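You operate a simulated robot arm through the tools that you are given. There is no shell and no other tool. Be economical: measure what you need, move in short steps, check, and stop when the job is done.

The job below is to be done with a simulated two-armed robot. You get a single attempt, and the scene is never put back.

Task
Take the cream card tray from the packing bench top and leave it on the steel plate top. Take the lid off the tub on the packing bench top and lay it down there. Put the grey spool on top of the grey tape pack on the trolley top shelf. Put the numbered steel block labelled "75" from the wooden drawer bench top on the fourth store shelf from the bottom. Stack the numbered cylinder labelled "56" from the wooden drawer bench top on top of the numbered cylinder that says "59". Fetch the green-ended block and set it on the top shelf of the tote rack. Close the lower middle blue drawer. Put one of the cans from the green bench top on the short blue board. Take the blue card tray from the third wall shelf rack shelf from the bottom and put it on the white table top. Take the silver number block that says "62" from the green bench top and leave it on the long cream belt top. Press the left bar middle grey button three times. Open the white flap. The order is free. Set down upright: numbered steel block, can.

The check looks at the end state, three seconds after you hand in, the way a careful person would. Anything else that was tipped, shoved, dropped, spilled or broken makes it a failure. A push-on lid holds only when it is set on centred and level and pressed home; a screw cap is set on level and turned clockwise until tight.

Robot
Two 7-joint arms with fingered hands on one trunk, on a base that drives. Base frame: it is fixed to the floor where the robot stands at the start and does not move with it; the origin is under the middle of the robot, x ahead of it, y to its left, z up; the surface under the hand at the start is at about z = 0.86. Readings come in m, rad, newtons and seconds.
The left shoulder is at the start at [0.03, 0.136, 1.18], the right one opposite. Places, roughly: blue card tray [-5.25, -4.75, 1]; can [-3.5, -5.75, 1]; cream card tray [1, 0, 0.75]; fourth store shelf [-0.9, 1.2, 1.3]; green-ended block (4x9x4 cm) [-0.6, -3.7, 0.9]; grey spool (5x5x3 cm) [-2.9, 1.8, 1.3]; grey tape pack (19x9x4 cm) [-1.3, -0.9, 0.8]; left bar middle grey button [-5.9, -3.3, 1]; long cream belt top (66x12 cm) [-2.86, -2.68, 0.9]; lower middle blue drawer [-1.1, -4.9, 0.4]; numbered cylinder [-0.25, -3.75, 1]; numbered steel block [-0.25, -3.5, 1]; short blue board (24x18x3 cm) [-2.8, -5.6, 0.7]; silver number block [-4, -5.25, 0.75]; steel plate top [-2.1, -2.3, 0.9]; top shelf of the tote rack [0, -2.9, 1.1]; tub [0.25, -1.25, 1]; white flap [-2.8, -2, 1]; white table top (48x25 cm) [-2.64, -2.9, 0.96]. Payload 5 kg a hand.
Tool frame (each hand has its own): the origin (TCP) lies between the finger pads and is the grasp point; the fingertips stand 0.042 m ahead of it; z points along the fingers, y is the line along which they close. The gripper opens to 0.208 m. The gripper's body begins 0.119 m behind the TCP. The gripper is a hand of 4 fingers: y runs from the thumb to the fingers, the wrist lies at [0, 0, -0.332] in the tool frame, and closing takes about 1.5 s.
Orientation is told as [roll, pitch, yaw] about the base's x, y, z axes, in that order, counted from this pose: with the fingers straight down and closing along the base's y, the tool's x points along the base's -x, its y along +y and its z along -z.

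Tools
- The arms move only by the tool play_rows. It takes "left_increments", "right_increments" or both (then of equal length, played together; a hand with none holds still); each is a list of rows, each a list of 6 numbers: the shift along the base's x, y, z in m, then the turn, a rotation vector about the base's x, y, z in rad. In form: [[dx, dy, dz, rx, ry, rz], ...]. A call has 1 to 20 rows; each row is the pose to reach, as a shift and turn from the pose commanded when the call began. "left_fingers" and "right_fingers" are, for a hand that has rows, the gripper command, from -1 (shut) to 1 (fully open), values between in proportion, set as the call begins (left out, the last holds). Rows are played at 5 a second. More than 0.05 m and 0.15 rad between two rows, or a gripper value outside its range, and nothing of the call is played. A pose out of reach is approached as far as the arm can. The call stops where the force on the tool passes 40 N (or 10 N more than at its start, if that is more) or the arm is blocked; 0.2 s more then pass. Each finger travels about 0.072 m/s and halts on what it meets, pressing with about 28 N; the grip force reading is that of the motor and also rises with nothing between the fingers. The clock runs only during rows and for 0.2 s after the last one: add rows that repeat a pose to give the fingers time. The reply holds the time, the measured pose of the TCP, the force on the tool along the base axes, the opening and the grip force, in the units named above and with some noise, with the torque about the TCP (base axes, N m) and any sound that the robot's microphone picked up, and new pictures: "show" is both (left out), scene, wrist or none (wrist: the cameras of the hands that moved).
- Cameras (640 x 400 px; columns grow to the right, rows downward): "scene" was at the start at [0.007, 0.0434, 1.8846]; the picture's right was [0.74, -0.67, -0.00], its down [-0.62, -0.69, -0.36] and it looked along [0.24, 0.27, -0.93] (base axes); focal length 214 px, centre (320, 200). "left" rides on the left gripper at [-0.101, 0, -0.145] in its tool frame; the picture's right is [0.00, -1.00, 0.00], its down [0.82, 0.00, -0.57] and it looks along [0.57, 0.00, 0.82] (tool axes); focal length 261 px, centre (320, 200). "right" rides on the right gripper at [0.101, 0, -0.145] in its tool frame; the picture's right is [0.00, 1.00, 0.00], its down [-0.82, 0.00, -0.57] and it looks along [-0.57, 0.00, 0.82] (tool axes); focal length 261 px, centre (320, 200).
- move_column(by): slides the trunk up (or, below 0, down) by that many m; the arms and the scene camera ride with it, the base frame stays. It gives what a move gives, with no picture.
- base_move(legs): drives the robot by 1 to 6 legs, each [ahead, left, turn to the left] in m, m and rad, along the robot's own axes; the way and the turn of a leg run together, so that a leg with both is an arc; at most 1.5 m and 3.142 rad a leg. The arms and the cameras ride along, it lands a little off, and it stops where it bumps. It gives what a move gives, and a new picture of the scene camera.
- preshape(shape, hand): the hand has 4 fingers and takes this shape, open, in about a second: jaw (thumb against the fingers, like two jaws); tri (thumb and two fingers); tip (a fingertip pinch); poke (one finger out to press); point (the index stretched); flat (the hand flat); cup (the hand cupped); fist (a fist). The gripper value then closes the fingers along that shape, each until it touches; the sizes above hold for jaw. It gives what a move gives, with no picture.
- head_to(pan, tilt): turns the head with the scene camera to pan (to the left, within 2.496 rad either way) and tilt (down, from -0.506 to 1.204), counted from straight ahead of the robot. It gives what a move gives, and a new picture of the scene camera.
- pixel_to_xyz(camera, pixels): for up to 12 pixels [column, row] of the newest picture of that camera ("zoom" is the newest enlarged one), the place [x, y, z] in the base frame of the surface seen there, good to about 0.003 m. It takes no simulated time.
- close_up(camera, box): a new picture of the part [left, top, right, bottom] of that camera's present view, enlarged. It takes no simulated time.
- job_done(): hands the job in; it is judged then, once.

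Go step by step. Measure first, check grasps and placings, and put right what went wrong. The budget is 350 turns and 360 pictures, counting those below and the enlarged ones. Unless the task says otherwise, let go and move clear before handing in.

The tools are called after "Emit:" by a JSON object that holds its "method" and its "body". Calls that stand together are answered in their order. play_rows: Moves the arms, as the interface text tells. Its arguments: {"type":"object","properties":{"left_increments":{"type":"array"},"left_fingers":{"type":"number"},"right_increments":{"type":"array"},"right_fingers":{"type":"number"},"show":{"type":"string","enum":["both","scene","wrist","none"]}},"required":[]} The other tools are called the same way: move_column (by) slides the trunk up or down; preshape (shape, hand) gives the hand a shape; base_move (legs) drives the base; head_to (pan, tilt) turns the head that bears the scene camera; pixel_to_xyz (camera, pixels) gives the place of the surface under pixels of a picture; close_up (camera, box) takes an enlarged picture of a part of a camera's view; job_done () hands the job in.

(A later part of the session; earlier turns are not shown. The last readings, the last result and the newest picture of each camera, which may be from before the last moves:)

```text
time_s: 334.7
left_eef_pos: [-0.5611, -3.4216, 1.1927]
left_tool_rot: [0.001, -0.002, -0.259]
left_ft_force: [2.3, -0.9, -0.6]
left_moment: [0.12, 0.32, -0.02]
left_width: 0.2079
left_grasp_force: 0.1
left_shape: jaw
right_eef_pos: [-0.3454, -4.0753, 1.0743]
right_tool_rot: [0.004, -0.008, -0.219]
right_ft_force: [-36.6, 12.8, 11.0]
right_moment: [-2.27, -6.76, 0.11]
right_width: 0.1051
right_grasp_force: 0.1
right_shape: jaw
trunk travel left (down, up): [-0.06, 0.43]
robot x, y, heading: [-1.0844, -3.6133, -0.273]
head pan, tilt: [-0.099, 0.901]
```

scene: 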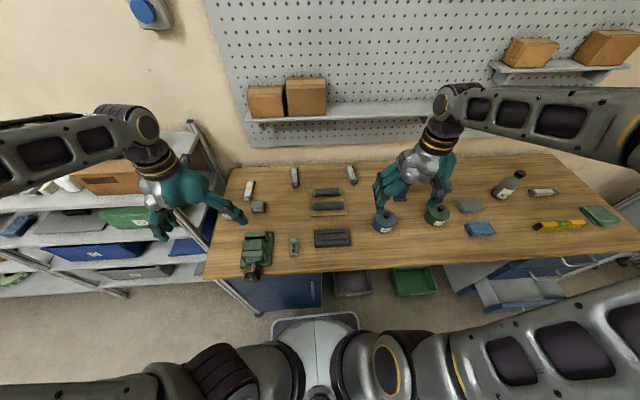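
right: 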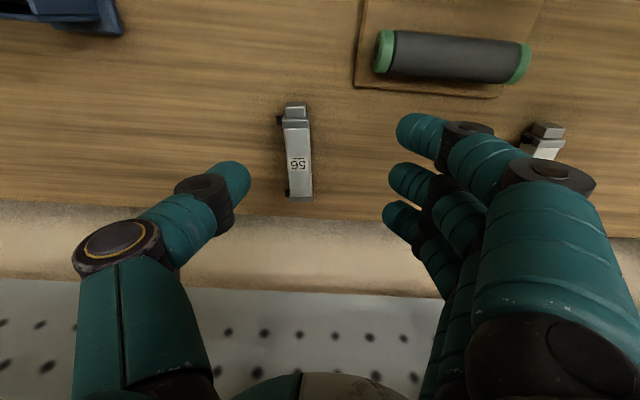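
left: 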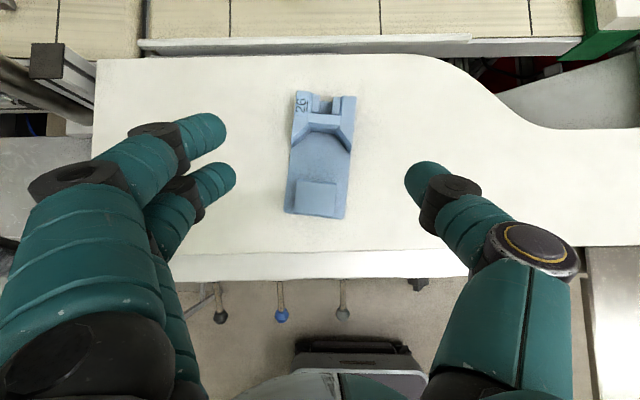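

There is a 37 N push backward: the wrist likely touches the pegboard shelf. I back off 4 cm and measure that shelf.

Emit:
{"method": "play_rows", "body": {"right_increments": [[-0.03, 0.0, 0, 0, 0, 0], [-0.05, 0, 0, 0, 0, 0]], "show": "scene"}}

Emit:
{"method": "pixel_to_xyz", "body": {"camera": "scene", "pixels": [[260, 122], [320, 118], [380, 112], [430, 105], [300, 100], [265, 105], [300, 160]]}}

```text
time_s: 335.3
left_eef_pos: [-0.56, -3.4214, 1.193]
left_tool_rot: [0.002, -0.001, -0.258]
left_ft_force: [0.0, 0.4, 0.0]
left_moment: [-0.05, 0.03, -0.02]
left_width: 0.2079
left_grasp_force: 0.1
left_shape: jaw
right_eef_pos: [-0.3931, -4.0781, 1.0755]
right_tool_rot: [0.003, -0.009, -0.221]
right_ft_force: [0.4, 1.1, 0.9]
right_moment: [-0.06, 0.0, 0.0]
right_width: 0.1049
right_grasp_force: 0.1
right_shape: jaw
trunk travel left (down, up): [-0.06, 0.43]
robot x, y, heading: [-1.0835, -3.6114, -0.274]
head pan, tilt: [-0.099, 0.901]
```

scene: 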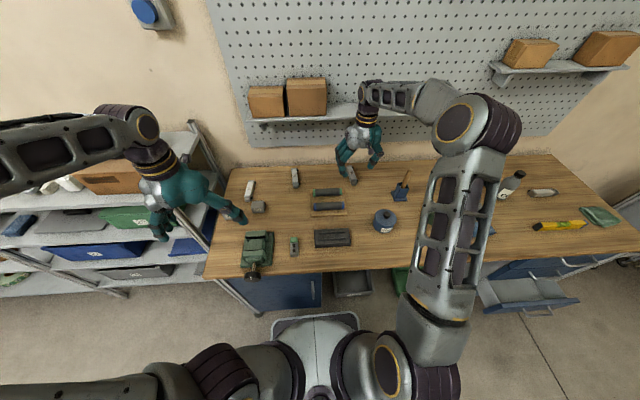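

```text
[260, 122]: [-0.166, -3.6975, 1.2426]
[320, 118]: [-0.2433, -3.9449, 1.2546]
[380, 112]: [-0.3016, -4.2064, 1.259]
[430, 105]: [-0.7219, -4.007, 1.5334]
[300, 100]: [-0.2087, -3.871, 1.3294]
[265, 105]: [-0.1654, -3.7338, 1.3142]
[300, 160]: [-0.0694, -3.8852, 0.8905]
```

The pegboard shelf edge (x≈−0.28 at y −4.1, z 1.255) overhangs the cylinders, so a forward-tilted hand is needed; the left "tri" shape suits. I retract the right hand and shift the base right.

Emit:
{"method": "play_rows", "body": {"right_increments": [[-0.045, 0.0, 0.015, 0, 0, 0], [-0.09, 0.0, 0.03, 0, 0, 0], [-0.135, 0.0, 0.05, 0, 0, 0], [-0.18, 0, 0.07, 0, 0, 0], [-0.225, 0, 0.09, 0, 0, 0], [-0.27, 0, 0.11, 0, 0, -0.05], [-0.31, 0, 0.12, 0, 0, -0.1]], "right_fingers": 0.5, "show": "none"}}

Emit:
{"method": "preshape", "body": {"hand": "left", "shape": "tri"}}

Emit:
{"method": "base_move", "body": {"legs": [[-0.05, 0, 0], [0, -0.24, 0]]}}

```text
time_s: 336.9
left_eef_pos: [-0.5617, -3.4209, 1.1938]
left_tool_rot: [0.002, -0.002, -0.258]
left_ft_force: [-1.6, -0.8, 0.4]
left_moment: [-0.03, -0.16, -0.02]
left_width: 0.2079
left_grasp_force: 0.0
left_shape: jaw
right_eef_pos: [-0.7076, -4.0754, 1.1974]
right_tool_rot: [0.005, -0.009, -0.32]
right_ft_force: [-0.2, -0.2, 0.5]
right_moment: [-0.04, -0.18, 0.0]
right_width: 0.1558
right_grasp_force: 0.0
right_shape: jaw
trunk travel left (down, up): [-0.06, 0.43]
robot x, y, heading: [-1.0851, -3.6134, -0.269]
head pan, tilt: [-0.099, 0.901]
```

```text
time_s: 337.8
left_eef_pos: [-0.5591, -3.4226, 1.1928]
left_tool_rot: [0.001, 0.001, -0.258]
left_ft_force: [-0.7, -1.1, 0.0]
left_moment: [-0.03, -0.02, -0.04]
left_width: 0.2079
left_grasp_force: 0.0
left_shape: tri
right_eef_pos: [-0.7057, -4.0766, 1.1957]
right_tool_rot: [0.004, -0.007, -0.319]
right_ft_force: [0.8, 0.1, -0.7]
right_moment: [-0.02, -0.01, -0.04]
right_width: 0.1555
right_grasp_force: 0.1
right_shape: jaw
trunk travel left (down, up): [-0.06, 0.43]
robot x, y, heading: [-1.0833, -3.6131, -0.271]
head pan, tilt: [-0.099, 0.901]
```

```text
time_s: 340.1
left_eef_pos: [-0.6727, -3.6353, 1.1939]
left_tool_rot: [0.002, 0.0, -0.253]
left_ft_force: [-1.5, -1.9, 0.2]
left_moment: [0.14, -0.01, -0.01]
left_width: 0.2081
left_grasp_force: 0.1
left_shape: tri
right_eef_pos: [-0.8163, -4.2908, 1.1953]
right_tool_rot: [0.004, -0.007, -0.316]
right_ft_force: [-0.6, -1.1, -0.7]
right_moment: [0.18, -0.07, 0.01]
right_width: 0.1555
right_grasp_force: 0.0
right_shape: jaw
trunk travel left (down, up): [-0.06, 0.43]
robot x, y, heading: [-1.196, -3.8252, -0.271]
head pan, tilt: [-0.099, 0.901]
```

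scene: 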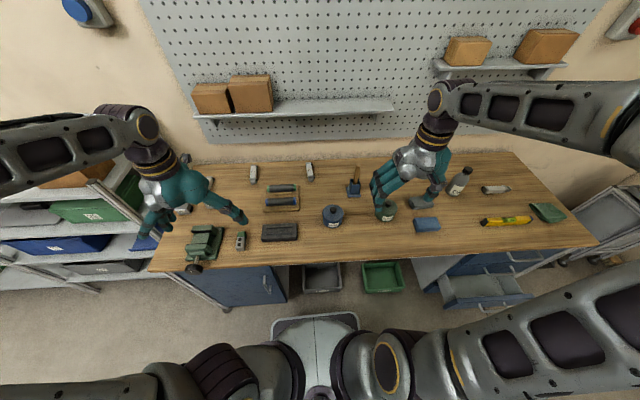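

I measure the objects near cylinder 56 (GREASE tub, tool holder) for clearance.

Emit:
{"method": "pixel_to_xyz", "body": {"camera": "scene", "pixels": [[333, 208], [323, 213], [343, 213], [353, 185], [357, 172], [310, 172], [308, 165], [312, 180], [295, 190], [300, 205]]}}

Emit:
{"method": "close_up", "body": {"camera": "scene", "box": [240, 150, 370, 250]}}

```text
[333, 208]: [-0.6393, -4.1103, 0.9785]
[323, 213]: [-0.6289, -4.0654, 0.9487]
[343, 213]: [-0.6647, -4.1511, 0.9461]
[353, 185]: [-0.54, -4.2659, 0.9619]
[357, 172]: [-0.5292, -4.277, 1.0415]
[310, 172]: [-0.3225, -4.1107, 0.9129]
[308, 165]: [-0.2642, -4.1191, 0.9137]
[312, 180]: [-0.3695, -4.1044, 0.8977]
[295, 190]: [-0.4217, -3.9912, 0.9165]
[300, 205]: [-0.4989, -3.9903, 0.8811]
```

```text
4.00 times, centred on (305, 200) of scene
```

zoom: 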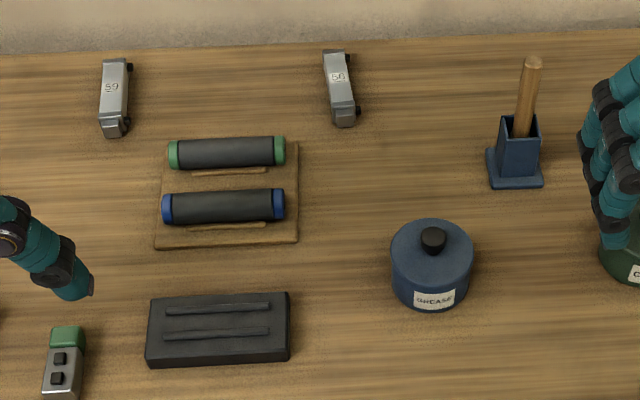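

Clearances are fine. I bring the left hand over the spot pointing down, then tilt it forward with the wrist held back.

Emit:
{"method": "play_rows", "body": {"left_increments": [[0.014, -0.04, 0, 0, 0, 0.01], [0.028, -0.08, 0, 0, 0, 0.02], [0.043, -0.12, 0, 0, 0, 0.033], [0.057, -0.16, 0, 0, 0, 0.033], [0.071, -0.2, -0.01, 0, 0, 0.033], [0.085, -0.24, -0.02, 0, 0, 0.033], [0.1, -0.28, -0.03, 0, 0, 0.033], [0.114, -0.32, -0.045, 0, 0, 0.033], [0.128, -0.36, -0.06, 0, 0, 0.033], [0.143, -0.395, -0.08, 0, 0, 0.033], [0.155, -0.426, -0.094, 0, 0, 0.033]], "left_fingers": -0.1, "show": "none"}}

Emit:
{"method": "play_rows", "body": {"left_increments": [[0.039, -0.009, -0.03, -0.026, -0.117, 0], [0.077, -0.017, -0.0525, -0.052, -0.234, 0], [0.114, -0.026, -0.071, -0.078, -0.351, 0], [0.149, -0.033, -0.0895, -0.105, -0.468, 0], [0.1825, -0.041, -0.1, -0.131, -0.586, 0], [0.1825, -0.041, -0.1, -0.131, -0.586, 0]], "show": "both"}}

```text
time_s: 342.5
left_eef_pos: [-0.5173, -4.0609, 1.0956]
left_tool_rot: [0.002, 0.002, -0.221]
left_ft_force: [0.2, -0.5, -0.5]
left_moment: [0.1, 0.08, -0.01]
left_width: 0.0944
left_grasp_force: 0.0
left_shape: tri
right_eef_pos: [-0.8154, -4.2902, 1.1954]
right_tool_rot: [0.004, -0.008, -0.315]
right_ft_force: [0.4, -1.1, -0.8]
right_moment: [0.14, 0.02, 0.0]
right_width: 0.1555
right_grasp_force: 0.0
right_shape: jaw
trunk travel left (down, up): [-0.06, 0.43]
robot x, y, heading: [-1.1908, -3.8303, -0.269]
head pan, tilt: [-0.099, 0.901]
```

```text
time_s: 343.9
left_eef_pos: [-0.3335, -4.0997, 0.998]
left_tool_rot: [0.001, -0.601, -0.22]
left_ft_force: [0.7, 0.6, 0.2]
left_moment: [-0.04, 0.0, -0.01]
left_width: 0.0943
left_grasp_force: 0.0
left_shape: tri
right_eef_pos: [-0.8159, -4.2897, 1.1972]
right_tool_rot: [0.003, -0.011, -0.314]
right_ft_force: [-0.8, 1.0, 0.9]
right_moment: [-0.04, -0.01, -0.03]
right_width: 0.1557
right_grasp_force: 0.2
right_shape: jaw
trunk travel left (down, up): [-0.06, 0.43]
robot x, y, heading: [-1.1928, -3.8324, -0.267]
head pan, tilt: [-0.099, 0.901]
```

scene: 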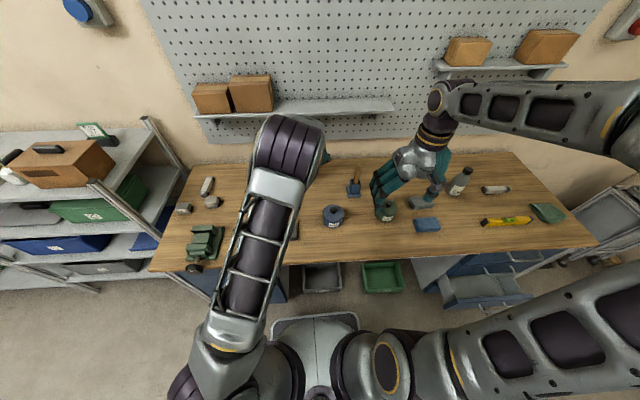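
left: 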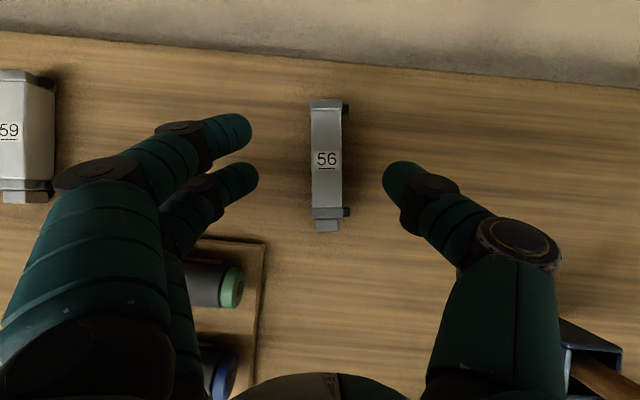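

Cylinder 56 is centred between thumb (390,175) and middle finger (250,180). I lower to z≈0.93.

Emit:
{"method": "play_rows", "body": {"left_increments": [[-0.001, -0.005, -0.03, 0, 0, 0], [-0.001, -0.005, -0.055, 0, 0, 0], [-0.001, -0.005, -0.066, 0, 0, 0], [-0.001, -0.005, -0.068, 0, 0, 0]], "show": "wrist"}}

```text
time_s: 344.9
left_eef_pos: [-0.3342, -4.1055, 0.9292]
left_tool_rot: [0.001, -0.599, -0.222]
left_ft_force: [0.4, 0.1, 0.9]
left_moment: [0.02, -0.01, 0.0]
left_width: 0.0941
left_grasp_force: 0.1
left_shape: tri
right_eef_pos: [-0.8162, -4.2885, 1.1961]
right_tool_rot: [0.007, -0.006, -0.315]
right_ft_force: [0.2, 0.3, -0.5]
right_moment: [-0.02, -0.01, -0.02]
right_width: 0.1556
right_grasp_force: 0.1
right_shape: jaw
trunk travel left (down, up): [-0.06, 0.43]
robot x, y, heading: [-1.1925, -3.8317, -0.27]
head pan, tilt: [-0.099, 0.901]
```

left: 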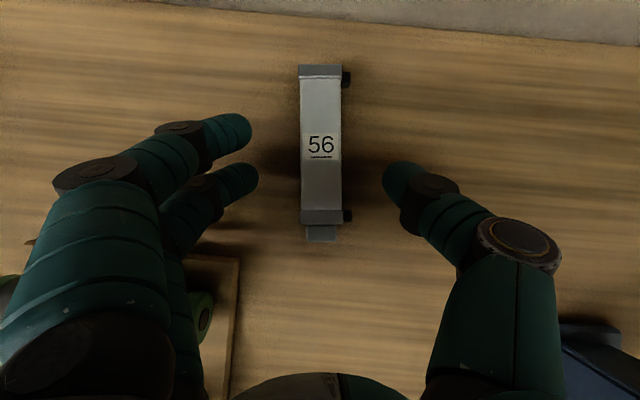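

Well placed. I close the grip and lift slightly.

Emit:
{"method": "play_rows", "body": {"left_increments": [[0, 0, 0, 0, 0, 0], [0, 0, 0, 0, 0, 0], [0, 0, 0, 0, 0, 0], [0, 0, 0, 0, 0, 0], [0, 0, 0, 0, 0, 0], [0, 0, 0, 0, 0, 0]], "left_fingers": -1, "show": "none"}}

Emit:
{"method": "play_rows", "body": {"left_increments": [[0, 0, 0.015, 0, 0, 0], [0, 0, 0.04, 0, 0, 0], [0, 0, 0.07, 0, 0, 0], [0, 0, 0.07, 0, 0, 0]], "show": "wrist"}}

```text
time_s: 346.3
left_eef_pos: [-0.3347, -4.1073, 0.9295]
left_tool_rot: [0.001, -0.599, -0.22]
left_ft_force: [-0.8, 0.8, 0.3]
left_moment: [0.12, 0.03, 0.06]
left_width: 0.0239
left_grasp_force: 27.9
left_shape: tri
right_eef_pos: [-0.8149, -4.2895, 1.1955]
right_tool_rot: [0.003, -0.008, -0.315]
right_ft_force: [-0.2, 0.3, 0.0]
right_moment: [0.04, -0.02, -0.02]
right_width: 0.1557
right_grasp_force: 0.1
right_shape: jaw
trunk travel left (down, up): [-0.06, 0.43]
robot x, y, heading: [-1.197, -3.8306, -0.274]
head pan, tilt: [-0.099, 0.901]
```

```text
time_s: 347.3
left_eef_pos: [-0.3356, -4.1054, 0.999]
left_tool_rot: [0.003, -0.599, -0.223]
left_ft_force: [-0.3, -0.5, -2.6]
left_moment: [0.04, 0.11, -0.01]
left_width: 0.0236
left_grasp_force: 27.6
left_shape: tri
right_eef_pos: [-0.8147, -4.2887, 1.1966]
right_tool_rot: [0.006, -0.006, -0.317]
right_ft_force: [-0.3, -0.2, -0.3]
right_moment: [0.04, 0.05, 0.0]
right_width: 0.1555
right_grasp_force: 0.0
right_shape: jaw
trunk travel left (down, up): [-0.06, 0.43]
robot x, y, heading: [-1.1953, -3.8296, -0.266]
head pan, tilt: [-0.099, 0.901]
```

left: 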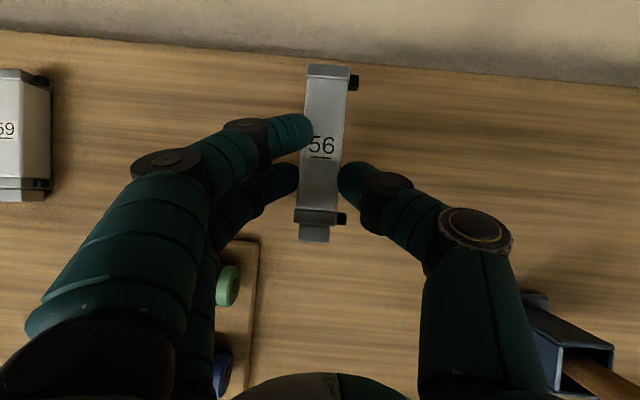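

Held (weight ≈2.6 N). I carry it over cylinder 59 and look.

Emit:
{"method": "play_rows", "body": {"left_increments": [[0.012, 0.04, 0.01, 0, 0, 0], [0.025, 0.08, 0.01, 0, 0, 0], [0.038, 0.12, 0.01, 0, 0, 0], [0.05, 0.16, 0.01, 0, 0, 0], [0.063, 0.2, 0.01, 0, 0, 0], [0.076, 0.24, 0.01, 0, 0, 0], [0.088, 0.275, 0.01, 0, 0, 0], [0.095, 0.298, 0.01, 0, 0, 0], [0.095, 0.298, 0.01, 0, 0, 0]], "show": "wrist"}}

```text
time_s: 349.3
left_eef_pos: [-0.2411, -3.8074, 1.0113]
left_tool_rot: [0.001, -0.6, -0.222]
left_ft_force: [0.8, -0.3, -2.1]
left_moment: [0.05, 0.08, 0.01]
left_width: 0.0238
left_grasp_force: 28.0
left_shape: tri
right_eef_pos: [-0.8159, -4.2893, 1.1962]
right_tool_rot: [0.007, -0.005, -0.317]
right_ft_force: [0.0, -0.7, -0.6]
right_moment: [0.06, -0.02, 0.03]
right_width: 0.1558
right_grasp_force: 0.0
right_shape: jaw
trunk travel left (down, up): [-0.06, 0.43]
robot x, y, heading: [-1.1949, -3.8294, -0.269]
head pan, tilt: [-0.099, 0.901]
```

left: 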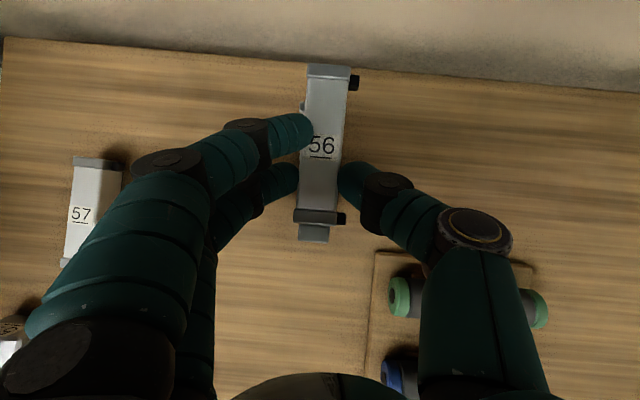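

59 lies underneath, with a sliver showing at (303,108), so 56 is turned a few degrees. I rotate +0.06 rad and lower to just above 59.

Emit:
{"method": "play_rows", "body": {"left_increments": [[0, 0, -0.01, 0, 0, 0.03], [0.0, 0, -0.025, 0, 0, 0.06], [0.0, 0.0, -0.038, 0, 0, 0.06], [0.0, 0.0, -0.038, 0, 0, 0.06]], "show": "none"}}

Emit:
{"method": "close_up", "body": {"camera": "left", "box": [220, 40, 440, 280]}}

Emit:
{"method": "close_up", "body": {"camera": "scene", "box": [200, 130, 320, 210]}}

```text
time_s: 350.3
left_eef_pos: [-0.2427, -3.8078, 0.9714]
left_tool_rot: [0.003, -0.6, -0.16]
left_ft_force: [0.2, -0.1, -1.7]
left_moment: [0.05, 0.08, 0.0]
left_width: 0.0236
left_grasp_force: 27.9
left_shape: tri
right_eef_pos: [-0.815, -4.2899, 1.1963]
right_tool_rot: [0.005, -0.007, -0.316]
right_ft_force: [-0.4, 0.4, -0.5]
right_moment: [0.01, -0.02, -0.03]
right_width: 0.1558
right_grasp_force: 0.0
right_shape: jaw
trunk travel left (down, up): [-0.06, 0.43]
robot x, y, heading: [-1.1945, -3.8288, -0.265]
head pan, tilt: [-0.099, 0.901]
```

```text
1.67 times, centred on (330, 160) of left
```

zoom: 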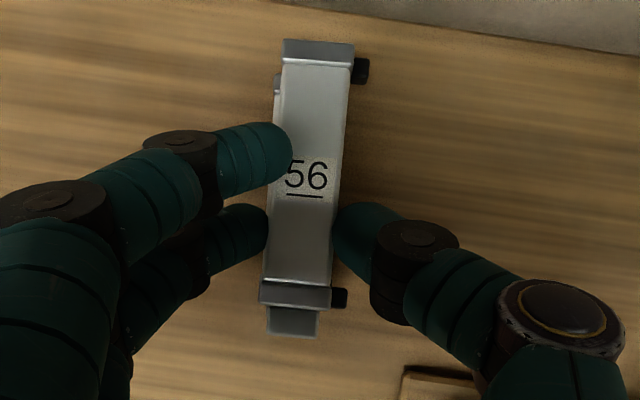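

```text
5.00 times, centred on (260, 170) of scene
```

zoom: 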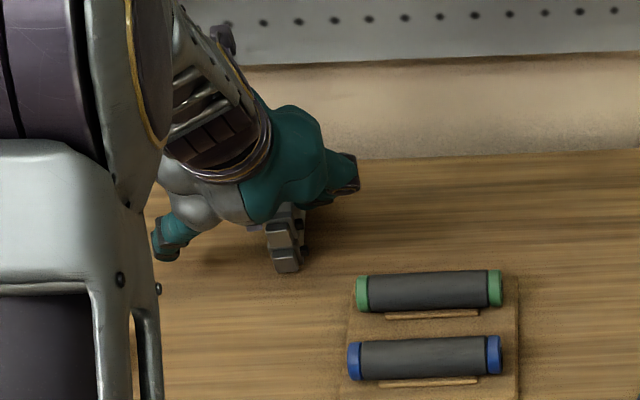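

56 is still turned clockwise relative to 59 (far end right, near end left). I rotate +0.1 rad more and look again.

Emit:
{"method": "play_rows", "body": {"left_increments": [[0, -0.001, 0, 0, 0, 0.05], [0.0, -0.002, 0, 0, 0, 0.1], [0.0, -0.002, 0, 0, 0, 0.1]], "show": "none"}}

Emit:
{"method": "close_up", "body": {"camera": "left", "box": [220, 40, 440, 280]}}

Emit:
{"method": "close_up", "body": {"camera": "scene", "box": [235, 160, 285, 195]}}

```text
time_s: 351.1
left_eef_pos: [-0.2416, -3.8095, 0.9726]
left_tool_rot: [0.003, -0.599, -0.06]
left_ft_force: [-1.1, 0.2, -2.4]
left_moment: [0.01, 0.07, -0.03]
left_width: 0.0232
left_grasp_force: 28.0
left_shape: tri
right_eef_pos: [-0.8151, -4.2887, 1.1953]
right_tool_rot: [0.002, -0.006, -0.317]
right_ft_force: [-0.1, 0.4, 0.1]
right_moment: [-0.01, -0.02, -0.01]
right_width: 0.1555
right_grasp_force: 0.1
right_shape: jaw
trunk travel left (down, up): [-0.06, 0.43]
robot x, y, heading: [-1.1955, -3.8288, -0.269]
head pan, tilt: [-0.099, 0.901]
```

```text
1.67 times, centred on (330, 160) of left
```

zoom: 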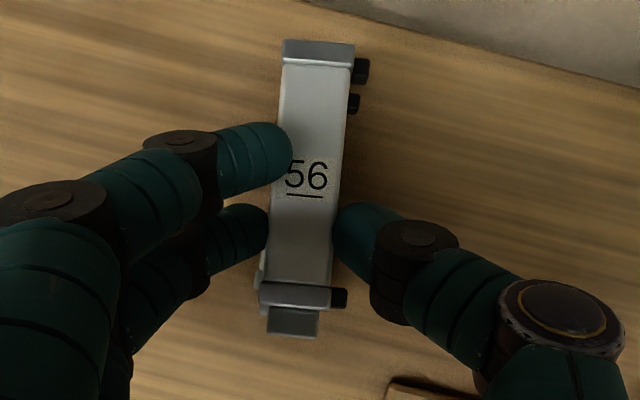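

```text
11.43 times, centred on (260, 178) of scene
```

zoom: 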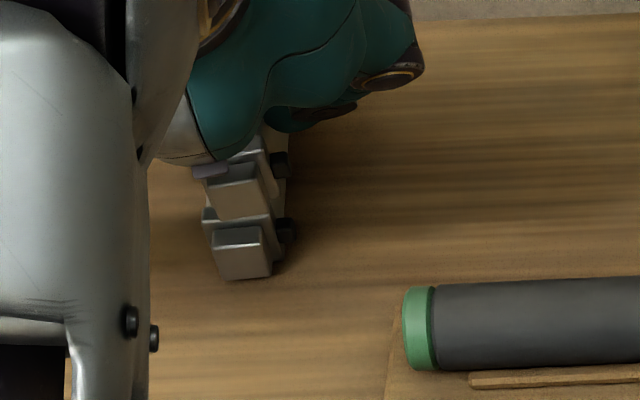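

Nearly aligned; I correct −0.04 rad and 2 mm left, then lower onto 59.

Emit:
{"method": "play_rows", "body": {"left_increments": [[0, 0.001, 0, 0, 0, -0.02], [-0.003, 0.003, -0.003, 0, 0, -0.04], [-0.003, 0.003, -0.006, 0, 0, -0.04], [-0.003, 0.003, -0.009, 0, 0, -0.04], [-0.003, 0.003, -0.012, 0, 0, -0.04], [-0.003, 0.003, -0.014, 0, 0, -0.04]], "show": "none"}}

Emit:
{"method": "close_up", "body": {"camera": "left", "box": [220, 40, 440, 280]}}

Emit:
{"method": "close_up", "body": {"camera": "scene", "box": [235, 160, 285, 195]}}

```text
time_s: 352.5
left_eef_pos: [-0.2441, -3.8065, 0.9615]
left_tool_rot: [0.001, -0.605, -0.099]
left_ft_force: [-2.2, -0.8, 17.8]
left_moment: [0.21, -0.39, 0.03]
left_width: 0.0238
left_grasp_force: 27.3
left_shape: tri
right_eef_pos: [-0.8162, -4.2886, 1.1978]
right_tool_rot: [0.005, -0.008, -0.315]
right_ft_force: [-0.2, 0.9, 0.2]
right_moment: [-0.01, -0.01, -0.01]
right_width: 0.1556
right_grasp_force: 0.1
right_shape: jaw
trunk travel left (down, up): [-0.06, 0.43]
robot x, y, heading: [-1.1956, -3.8301, -0.269]
head pan, tilt: [-0.099, 0.901]
```

```text
1.67 times, centred on (330, 160) of left
```

zoom: 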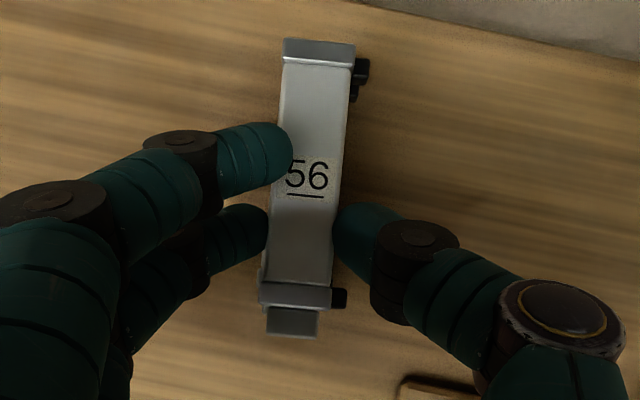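

```text
11.43 times, centred on (260, 178) of scene
```

zoom: 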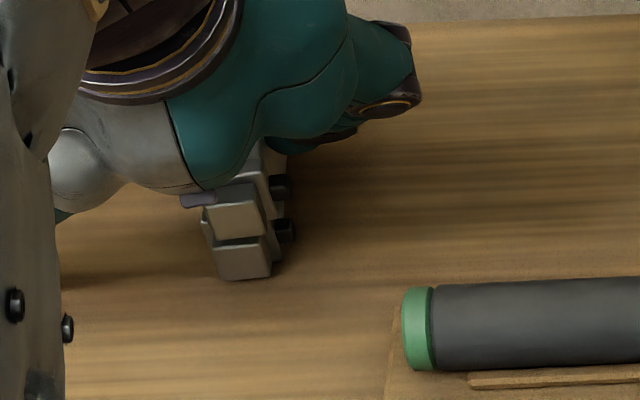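

56 rests squarely on 59 (18 N). I open gently and withdraw up and back.

Emit:
{"method": "play_rows", "body": {"left_increments": [[0, 0, 0.001, 0, 0, 0], [0, 0, 0.001, 0, 0, 0], [0, 0, 0.001, 0, 0, 0], [0, 0, 0.001, 0, 0, 0], [0, 0, 0.02, 0, 0, 0], [-0.01, 0, 0.045, 0, 0, 0], [-0.05, 0, 0.06, 0, 0, 0], [-0.09, 0, 0.08, 0, 0, 0], [-0.13, 0, 0.1, 0, 0, 0]], "left_fingers": -0.3, "show": "wrist"}}

```text
time_s: 354.5
left_eef_pos: [-0.3779, -3.807, 1.0574]
left_tool_rot: [0.002, -0.602, -0.101]
left_ft_force: [-1.2, 0.7, 0.5]
left_moment: [-0.02, -0.07, 0.03]
left_width: 0.0721
left_grasp_force: 0.0
left_shape: tri
right_eef_pos: [-0.8175, -4.2889, 1.1967]
right_tool_rot: [0.005, -0.009, -0.316]
right_ft_force: [-0.2, 0.0, 0.3]
right_moment: [0.02, -0.18, 0.01]
right_width: 0.1558
right_grasp_force: 0.1
right_shape: jaw
trunk travel left (down, up): [-0.06, 0.43]
robot x, y, heading: [-1.197, -3.8275, -0.265]
head pan, tilt: [-0.099, 0.901]
```

left: 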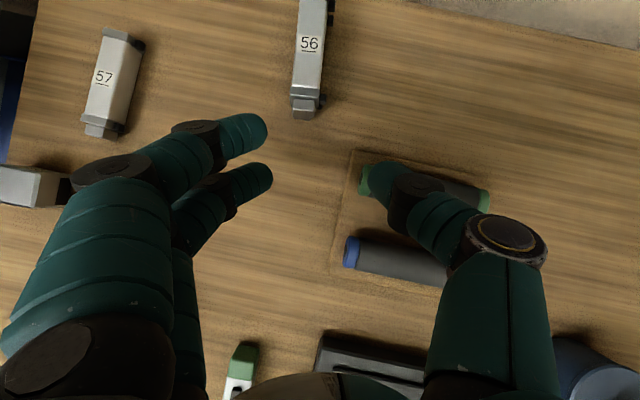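

The stack stands. I untilt the left hand, return to jaw, and go over the green-ended block.

Emit:
{"method": "play_rows", "body": {"left_increments": [[-0.034, 0.003, -0.002, 0.012, 0.119, 0], [-0.07, 0.007, 0.002, 0.024, 0.239, 0], [-0.107, 0.011, 0.01, 0.036, 0.358, 0], [-0.146, 0.015, 0.023, 0.048, 0.478, 0], [-0.186, 0.019, 0.041, 0.06, 0.597, 0], [-0.186, 0.019, 0.041, 0.06, 0.597, 0]], "show": "none"}}

Emit:
{"method": "preshape", "body": {"hand": "left", "shape": "jaw"}}

Emit:
{"method": "play_rows", "body": {"left_increments": [[-0.015, 0.03, 0, 0, 0, -0.04], [-0.03, 0.06, 0, 0, 0, -0.08], [-0.04, 0.09, 0, 0, 0, -0.12], [-0.044, 0.108, 0, 0, 0, -0.12], [-0.044, 0.108, 0, 0, 0, -0.12]], "left_fingers": 0.0, "show": "wrist"}}

```text
time_s: 355.9
left_eef_pos: [-0.5621, -3.787, 1.1018]
left_tool_rot: [0.002, 0.001, -0.1]
left_ft_force: [0.7, 0.0, -0.6]
left_moment: [-0.01, 0.1, 0.0]
left_width: 0.0724
left_grasp_force: 0.0
left_shape: tri
right_eef_pos: [-0.8141, -4.2899, 1.1952]
right_tool_rot: [0.006, -0.008, -0.316]
right_ft_force: [0.7, 0.1, -0.7]
right_moment: [0.05, 0.03, 0.01]
right_width: 0.1556
right_grasp_force: 0.1
right_shape: jaw
trunk travel left (down, up): [-0.06, 0.43]
robot x, y, heading: [-1.1983, -3.8269, -0.268]
head pan, tilt: [-0.099, 0.901]
```

```text
time_s: 356.8
left_eef_pos: [-0.5624, -3.7873, 1.1014]
left_tool_rot: [0.002, 0.001, -0.102]
left_ft_force: [0.0, 0.3, 0.1]
left_moment: [-0.02, -0.01, 0.0]
left_width: 0.2079
left_grasp_force: 0.0
left_shape: jaw
right_eef_pos: [-0.8159, -4.2891, 1.1969]
right_tool_rot: [0.004, -0.007, -0.316]
right_ft_force: [-0.3, 0.0, -0.2]
right_moment: [-0.02, 0.0, 0.02]
right_width: 0.1557
right_grasp_force: 0.1
right_shape: jaw
trunk travel left (down, up): [-0.06, 0.43]
robot x, y, heading: [-1.1932, -3.83, -0.268]
head pan, tilt: [-0.099, 0.901]
```

```text
time_s: 358.0
left_eef_pos: [-0.6051, -3.6785, 1.1006]
left_tool_rot: [0.002, 0.0, -0.221]
left_ft_force: [-0.4, 0.3, -0.1]
left_moment: [0.02, -0.01, 0.03]
left_width: 0.105
left_grasp_force: 0.0
left_shape: jaw
right_eef_pos: [-0.8148, -4.2896, 1.1959]
right_tool_rot: [0.003, -0.009, -0.316]
right_ft_force: [0.3, 0.7, 0.2]
right_moment: [-0.02, 0.01, 0.02]
right_width: 0.1557
right_grasp_force: 0.1
right_shape: jaw
trunk travel left (down, up): [-0.06, 0.43]
robot x, y, heading: [-1.2001, -3.8254, -0.272]
head pan, tilt: [-0.099, 0.901]
```

left: 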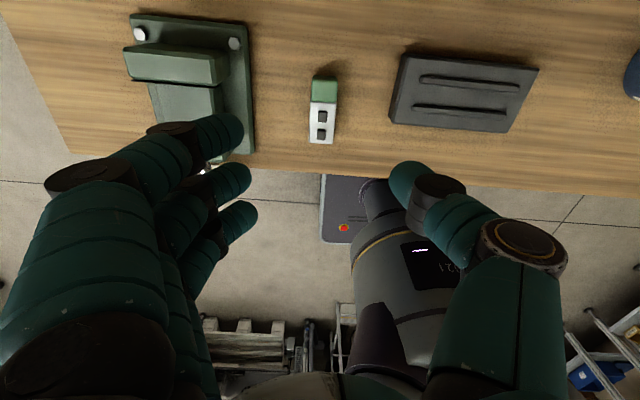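

The block is centred (323,110), vise at left with enough gap. I narrow the opening and descend to z≈0.93.

Emit:
{"method": "play_rows", "body": {"left_increments": [[0.002, 0, -0.04, 0, 0, 0], [0.004, -0.001, -0.08, 0, 0, 0], [0.006, -0.002, -0.12, 0, 0, 0], [0.006, -0.002, -0.15, 0, 0, 0], [0.006, -0.002, -0.17, 0, 0, 0], [0.006, -0.002, -0.17, 0, 0, 0]], "left_fingers": -0.2, "show": "wrist"}}

```text
time_s: 359.4
left_eef_pos: [-0.598, -3.6815, 0.9287]
left_tool_rot: [0.002, 0.001, -0.22]
left_ft_force: [0.0, -0.7, 0.6]
left_moment: [0.0, -0.03, 0.0]
left_width: 0.0838
left_grasp_force: 0.0
left_shape: jaw
right_eef_pos: [-0.8154, -4.2889, 1.1967]
right_tool_rot: [0.002, -0.007, -0.315]
right_ft_force: [-0.4, 0.2, -1.5]
right_moment: [0.0, -0.05, 0.01]
right_width: 0.1554
right_grasp_force: 0.1
right_shape: jaw
trunk travel left (down, up): [-0.06, 0.43]
robot x, y, heading: [-1.1992, -3.8265, -0.27]
head pan, tilt: [-0.099, 0.901]
```

left: 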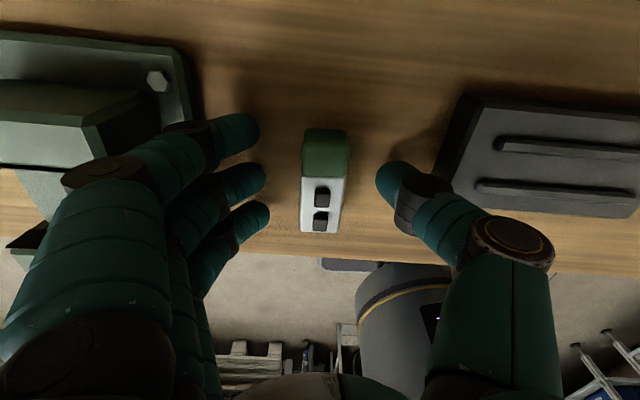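

Clear on both sides. I close and lift.

Emit:
{"method": "play_rows", "body": {"left_increments": [[0, 0, 0, 0, 0, 0], [0, 0, 0, 0, 0, 0], [0, 0, 0, 0, 0, 0], [0, 0, 0, 0, 0, 0], [0, 0, 0, 0, 0, 0]], "left_fingers": -1, "show": "none"}}

Emit:
{"method": "play_rows", "body": {"left_increments": [[0, 0, 0.03, 0, 0, 0], [0, 0, 0.07, 0, 0, 0], [0, 0, 0.11, 0, 0, 0], [0, 0, 0.15, 0, 0, 0], [0, 0, 0.19, 0, 0, 0], [-0.04, 0.01, 0.22, 0, 0, 0], [-0.08, 0.02, 0.25, 0, 0, 0]], "show": "wrist"}}

```text
time_s: 360.6
left_eef_pos: [-0.5973, -3.6822, 0.9291]
left_tool_rot: [0.001, 0.0, -0.22]
left_ft_force: [-0.1, 0.0, 0.5]
left_moment: [0.02, -0.04, 0.0]
left_width: 0.0287
left_grasp_force: 27.8
left_shape: jaw
right_eef_pos: [-0.8158, -4.2894, 1.1965]
right_tool_rot: [0.004, -0.007, -0.318]
right_ft_force: [-0.2, -0.4, 0.3]
right_moment: [0.0, -0.01, 0.0]
right_width: 0.1556
right_grasp_force: 0.2
right_shape: jaw
trunk travel left (down, up): [-0.06, 0.43]
robot x, y, heading: [-1.1945, -3.8283, -0.269]
head pan, tilt: [-0.099, 0.901]
```

```text
refused: row 6 steps farther than a row can; nothing moved
```

Emit:
{"method": "play_rows", "body": {"left_increments": [[0, 0, 0.03, 0, 0, 0], [0, 0, 0.07, 0, 0, 0], [0, 0, 0.11, 0, 0, 0], [0, 0, 0.15, 0, 0, 0], [0, 0, 0.19, 0, 0, 0], [-0.03, 0.01, 0.22, 0, 0, 0], [-0.06, 0.02, 0.25, 0, 0, 0]], "show": "wrist"}}

```text
time_s: 362.2
left_eef_pos: [-0.6606, -3.6651, 1.1804]
left_tool_rot: [0.004, -0.003, -0.221]
left_ft_force: [-0.7, -0.1, -0.4]
left_moment: [-0.06, -0.13, 0.01]
left_width: 0.0284
left_grasp_force: 27.7
left_shape: jaw
right_eef_pos: [-0.8169, -4.288, 1.1972]
right_tool_rot: [0.003, -0.009, -0.316]
right_ft_force: [-0.6, 1.1, 0.5]
right_moment: [-0.09, -0.04, -0.01]
right_width: 0.1557
right_grasp_force: 0.0
right_shape: jaw
trunk travel left (down, up): [-0.06, 0.43]
robot x, y, heading: [-1.1926, -3.8256, -0.27]
head pan, tilt: [-0.099, 0.901]
```

left: 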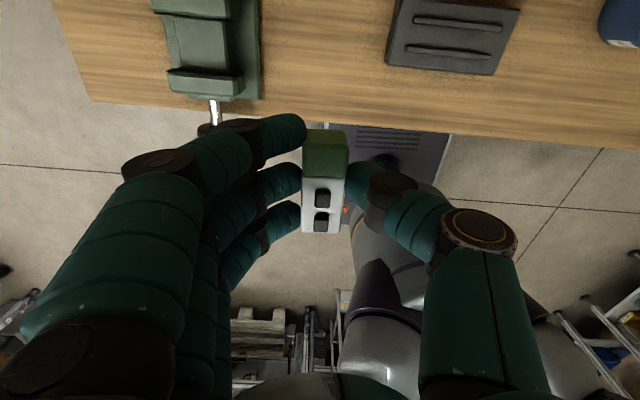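

The green-ended block is held in the left hand. With the free right hand I'll close the drawer now; I look toward it.

Emit:
{"method": "head_to", "body": {"pan": -0.9, "tilt": 0.8}}

Emit:
{"method": "close_up", "body": {"camera": "scene", "box": [220, 120, 540, 320]}}

```text
time_s: 363.3
left_eef_pos: [-0.6607, -3.6649, 1.1794]
left_tool_rot: [0.001, 0.0, -0.221]
left_ft_force: [0.9, -0.1, -1.7]
left_moment: [-0.01, 0.03, 0.03]
left_width: 0.0282
left_grasp_force: 28.1
left_shape: jaw
right_eef_pos: [-0.8154, -4.2892, 1.1958]
right_tool_rot: [0.004, -0.008, -0.316]
right_ft_force: [-0.4, 0.1, 0.5]
right_moment: [-0.01, -0.01, -0.01]
right_width: 0.1556
right_grasp_force: 0.1
right_shape: jaw
trunk travel left (down, up): [-0.06, 0.43]
robot x, y, heading: [-1.1965, -3.8295, -0.264]
head pan, tilt: [-0.901, 0.799]
```

scene: 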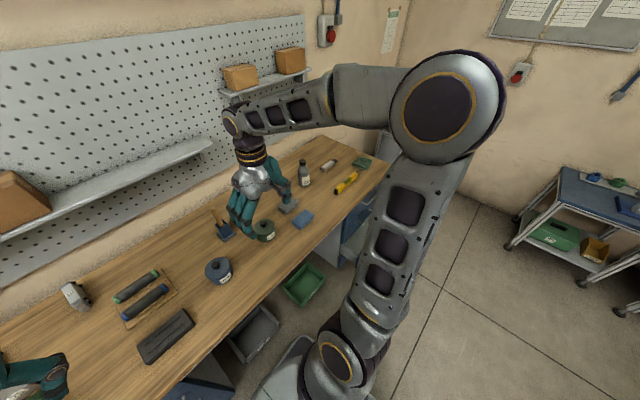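

```text
2.00 times, centred on (380, 220) of scene
```

zoom: 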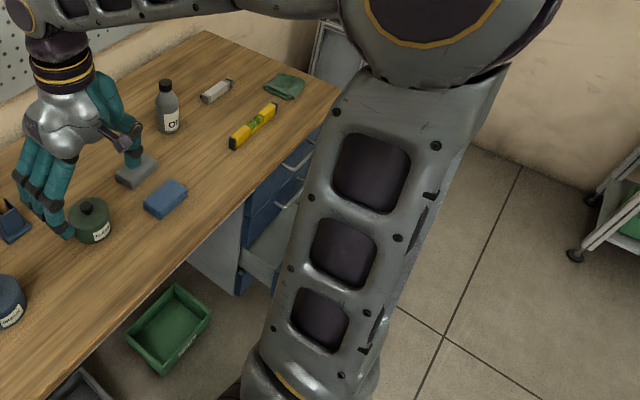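

I back off and slide right until I'm in front of the drawers.

Emit:
{"method": "base_move", "body": {"legs": [[-0.38, 0, 0], [0, -0.82, 0]]}}

Emit:
{"method": "head_to", "body": {"pan": -0.35, "tilt": 0.8}}

```text
time_s: 369.7
left_eef_pos: [-1.2487, -4.3588, 1.1808]
left_tool_rot: [0.002, -0.001, -0.241]
left_ft_force: [0.1, -0.5, -0.9]
left_moment: [0.09, -0.03, -0.01]
left_width: 0.0283
left_grasp_force: 28.4
left_shape: jaw
right_eef_pos: [-1.4156, -4.9802, 1.1965]
right_tool_rot: [0.005, -0.007, -0.336]
right_ft_force: [0.2, -0.8, -0.2]
right_moment: [0.05, 0.01, 0.03]
right_width: 0.1559
right_grasp_force: 0.1
right_shape: jaw
trunk travel left (down, up): [-0.06, 0.43]
robot x, y, heading: [-1.7891, -4.5078, -0.289]
head pan, tilt: [-0.901, 0.799]
```

scene: 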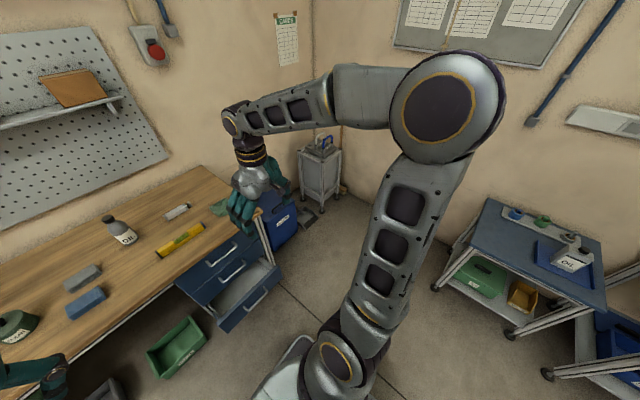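

```text
time_s: 370.6
left_eef_pos: [-1.2483, -4.3588, 1.1793]
left_tool_rot: [0.003, 0.0, -0.241]
left_ft_force: [0.7, -1.3, -2.4]
left_moment: [0.0, 0.0, 0.02]
left_width: 0.0283
left_grasp_force: 28.3
left_shape: jaw
right_eef_pos: [-1.4156, -4.9799, 1.196]
right_tool_rot: [0.004, -0.007, -0.336]
right_ft_force: [0.5, 0.0, -0.7]
right_moment: [-0.01, 0.0, 0.01]
right_width: 0.1556
right_grasp_force: 0.0
right_shape: jaw
trunk travel left (down, up): [-0.06, 0.43]
robot x, y, heading: [-1.786, -4.5134, -0.287]
head pan, tilt: [-0.351, 0.799]
```

scene: 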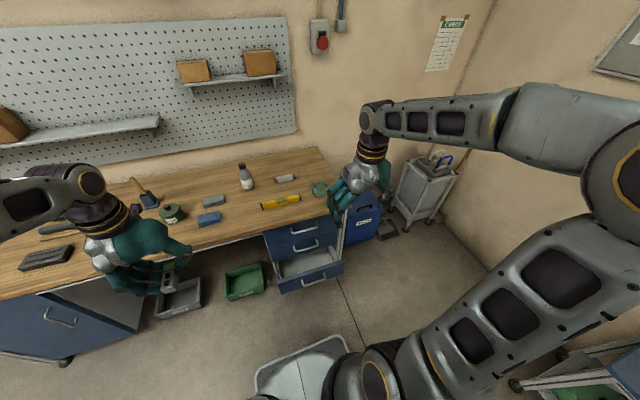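

I enlarge the drawer cabinet and measure the open drawer's front.

Emit:
{"method": "close_up", "body": {"camera": "scene", "box": [250, 200, 370, 310]}}

Emit:
{"method": "pixel_to_xyz", "body": {"camera": "scene", "pixels": [[281, 288], [343, 272], [312, 283], [315, 278], [300, 252], [300, 240], [270, 262], [340, 235], [312, 290]]}}

```text
3.64 times, centred on (310, 255) of scene
```

zoom: 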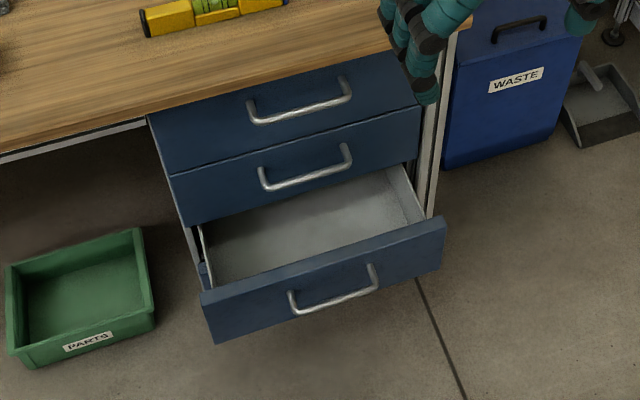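

```text
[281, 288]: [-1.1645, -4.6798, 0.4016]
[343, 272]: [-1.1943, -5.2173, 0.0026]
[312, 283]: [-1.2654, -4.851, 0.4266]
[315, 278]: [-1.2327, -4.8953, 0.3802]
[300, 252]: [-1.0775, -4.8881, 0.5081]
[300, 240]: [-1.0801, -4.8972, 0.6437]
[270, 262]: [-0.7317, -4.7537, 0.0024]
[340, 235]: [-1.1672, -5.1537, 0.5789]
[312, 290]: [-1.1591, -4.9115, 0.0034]
```

Emit:
{"method": "pixel_to_xyz", "body": {"camera": "zoom", "pixels": [[220, 320], [260, 310], [400, 260], [430, 255], [320, 300], [330, 290], [206, 300], [440, 222], [200, 205], [240, 205], [400, 150], [420, 140]]}}

```text
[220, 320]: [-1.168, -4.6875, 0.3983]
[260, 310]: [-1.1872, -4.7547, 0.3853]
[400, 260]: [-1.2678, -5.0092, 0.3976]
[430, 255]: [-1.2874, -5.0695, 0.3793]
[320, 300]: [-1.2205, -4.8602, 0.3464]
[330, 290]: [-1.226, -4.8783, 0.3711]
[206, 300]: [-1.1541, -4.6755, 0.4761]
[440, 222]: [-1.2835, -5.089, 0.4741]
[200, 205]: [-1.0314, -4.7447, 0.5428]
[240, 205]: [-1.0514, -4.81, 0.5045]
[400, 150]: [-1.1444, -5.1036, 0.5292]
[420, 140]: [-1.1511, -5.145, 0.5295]
```

The open drawer's front is centred near (−1.22,−4.88,0.41) and sticks out 14 cm; its handle is at x≈−1.27. I lower the closed right hand in front of the handle.

Emit:
{"method": "play_rows", "body": {"right_increments": [[0.01, 0.04, -0.03, 0, 0, 0.02], [0.02, 0.08, -0.06, 0, 0, 0.03], [0.03, 0.11, -0.09, 0, 0, 0.03], [0.035, 0.14, -0.13, 0, 0, 0.03], [0.04, 0.145, -0.17, 0, 0, 0.03], [0.04, 0.145, -0.22, 0, 0, 0.03], [0.04, 0.145, -0.27, 0, 0, 0.03], [0.04, 0.145, -0.32, 0, 0, 0.03], [0.04, 0.145, -0.37, 0, 0, 0.03], [0.04, 0.145, -0.42, 0, 0, 0.03], [0.04, 0.145, -0.47, 0, 0, 0.03], [0.04, 0.145, -0.52, 0, 0, 0.03]], "right_fingers": -1, "show": "scene"}}

```text
refused: row 1 steps farther than a row can; nothing moved
```

Emit:
{"method": "play_rows", "body": {"right_increments": [[0.01, 0.03, -0.03, 0, 0, 0.02], [0.02, 0.06, -0.06, 0, 0, 0.03], [0.03, 0.09, -0.09, 0, 0, 0.03], [0.035, 0.12, -0.12, 0, 0, 0.03], [0.04, 0.14, -0.16, 0, 0, 0.03], [0.04, 0.145, -0.2, 0, 0, 0.03], [0.04, 0.145, -0.25, 0, 0, 0.03], [0.04, 0.145, -0.3, 0, 0, 0.03], [0.04, 0.145, -0.35, 0, 0, 0.03], [0.04, 0.145, -0.4, 0, 0, 0.03], [0.04, 0.145, -0.45, 0, 0, 0.03], [0.04, 0.145, -0.5, 0, 0, 0.03]], "right_fingers": -1, "show": "scene"}}

```text
time_s: 373.2
left_eef_pos: [-1.2475, -4.3587, 1.179]
left_tool_rot: [0.001, 0.001, -0.242]
left_ft_force: [0.5, 0.1, -2.1]
left_moment: [-0.01, 0.08, -0.02]
left_width: 0.0287
left_grasp_force: 28.3
left_shape: jaw
right_eef_pos: [-1.3734, -4.8315, 0.6997]
right_tool_rot: [0.003, -0.008, -0.305]
right_ft_force: [0.8, -0.5, 0.4]
right_moment: [0.0, 0.1, 0.02]
right_width: 0.0
right_grasp_force: 28.1
right_shape: jaw
trunk travel left (down, up): [-0.06, 0.43]
robot x, y, heading: [-1.7856, -4.5073, -0.291]
head pan, tilt: [-0.351, 0.799]
```

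scene: 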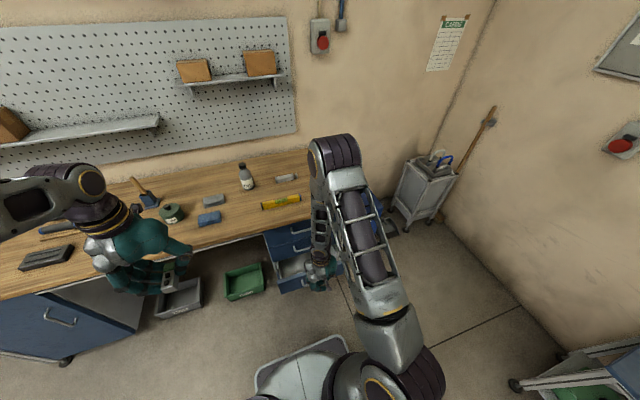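

The hand is descending in front of the drawer. I go down to z≈0.45.

Emit:
{"method": "play_rows", "body": {"right_increments": [[0.0, 0.0, -0.05, 0, 0, 0], [0.0, 0.0, -0.1, 0, 0, 0], [0.0, 0.0, -0.15, 0, 0, 0], [0.0, 0.0, -0.2, 0, 0, 0], [0, 0, -0.25, 0, 0, 0]], "show": "none"}}

Emit:
{"method": "close_up", "body": {"camera": "scene", "box": [250, 200, 370, 310]}}

```text
time_s: 374.4
left_eef_pos: [-1.2485, -4.3601, 1.1807]
left_tool_rot: [0.001, 0.001, -0.242]
left_ft_force: [1.2, -0.5, -1.9]
left_moment: [0.03, 0.01, 0.0]
left_width: 0.0284
left_grasp_force: 27.8
left_shape: jaw
right_eef_pos: [-1.3747, -4.8336, 0.4475]
right_tool_rot: [0.005, -0.009, -0.307]
right_ft_force: [1.2, 0.4, -0.3]
right_moment: [0.04, 0.16, 0.0]
right_width: 0.0
right_grasp_force: 28.6
right_shape: jaw
trunk travel left (down, up): [-0.06, 0.43]
robot x, y, heading: [-1.7849, -4.513, -0.286]
head pan, tilt: [-0.351, 0.799]
```

```text
3.64 times, centred on (310, 255) of scene
```

zoom: 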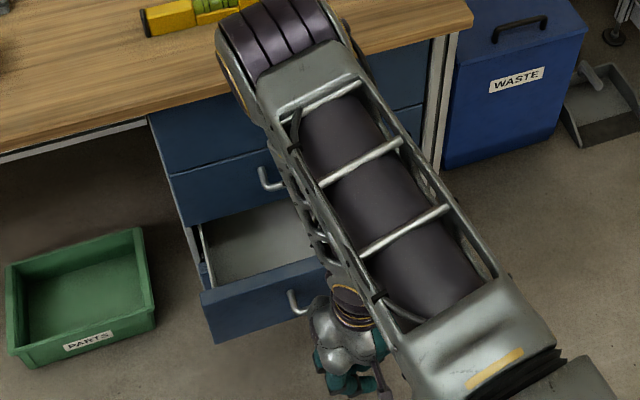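

The forearm hangs down from a high elbow; I check its position against the bench edge before pushing.

Emit:
{"method": "pixel_to_xyz", "body": {"camera": "zoom", "pixels": [[290, 30], [235, 60], [265, 140], [300, 210], [330, 260], [350, 310], [345, 345]]}}

```text
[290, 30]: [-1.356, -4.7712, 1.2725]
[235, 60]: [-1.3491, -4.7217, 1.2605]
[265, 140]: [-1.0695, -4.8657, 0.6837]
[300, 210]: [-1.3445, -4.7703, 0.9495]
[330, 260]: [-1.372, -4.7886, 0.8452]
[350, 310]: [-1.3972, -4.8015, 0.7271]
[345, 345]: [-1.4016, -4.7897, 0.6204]
```

The forearm would come close to the bench edge, so I tilt the hand forward 0.6 rad to let the fingertips lead.

Emit:
{"method": "play_rows", "body": {"right_increments": [[0.0, 0.0, 0, -0.036, -0.114, 0], [0.0, 0.0, 0, -0.072, -0.229, 0], [0.0, 0.0, 0, -0.109, -0.343, 0], [0.0, 0.0, 0, -0.145, -0.458, 0], [0, 0, 0, -0.181, -0.572, 0], [0, 0, 0, -0.181, -0.572, 0]], "show": "none"}}

Emit:
{"method": "close_up", "body": {"camera": "scene", "box": [250, 200, 370, 310]}}

```text
time_s: 375.8
left_eef_pos: [-1.2476, -4.36, 1.1802]
left_tool_rot: [0.002, -0.001, -0.24]
left_ft_force: [0.6, 0.0, -1.0]
left_moment: [0.05, -0.05, -0.02]
left_width: 0.0282
left_grasp_force: 28.0
left_shape: jaw
right_eef_pos: [-1.3766, -4.8359, 0.4463]
right_tool_rot: [0.003, -0.609, -0.305]
right_ft_force: [-0.5, 0.1, -0.5]
right_moment: [0.01, 0.0, -0.01]
right_width: 0.0
right_grasp_force: 27.9
right_shape: jaw
trunk travel left (down, up): [-0.06, 0.43]
robot x, y, heading: [-1.7888, -4.5113, -0.29]
head pan, tilt: [-0.351, 0.799]
```

```text
3.64 times, centred on (310, 255) of scene
```

zoom: 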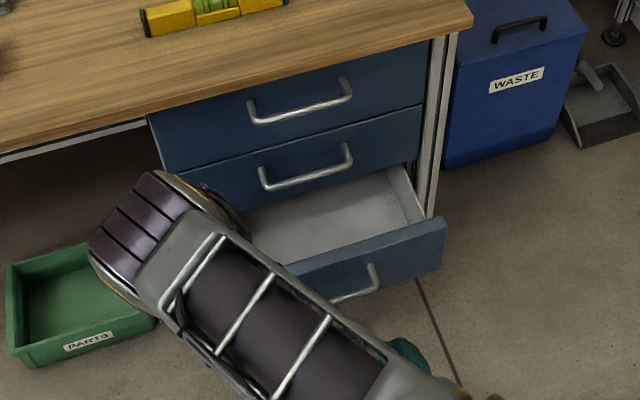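

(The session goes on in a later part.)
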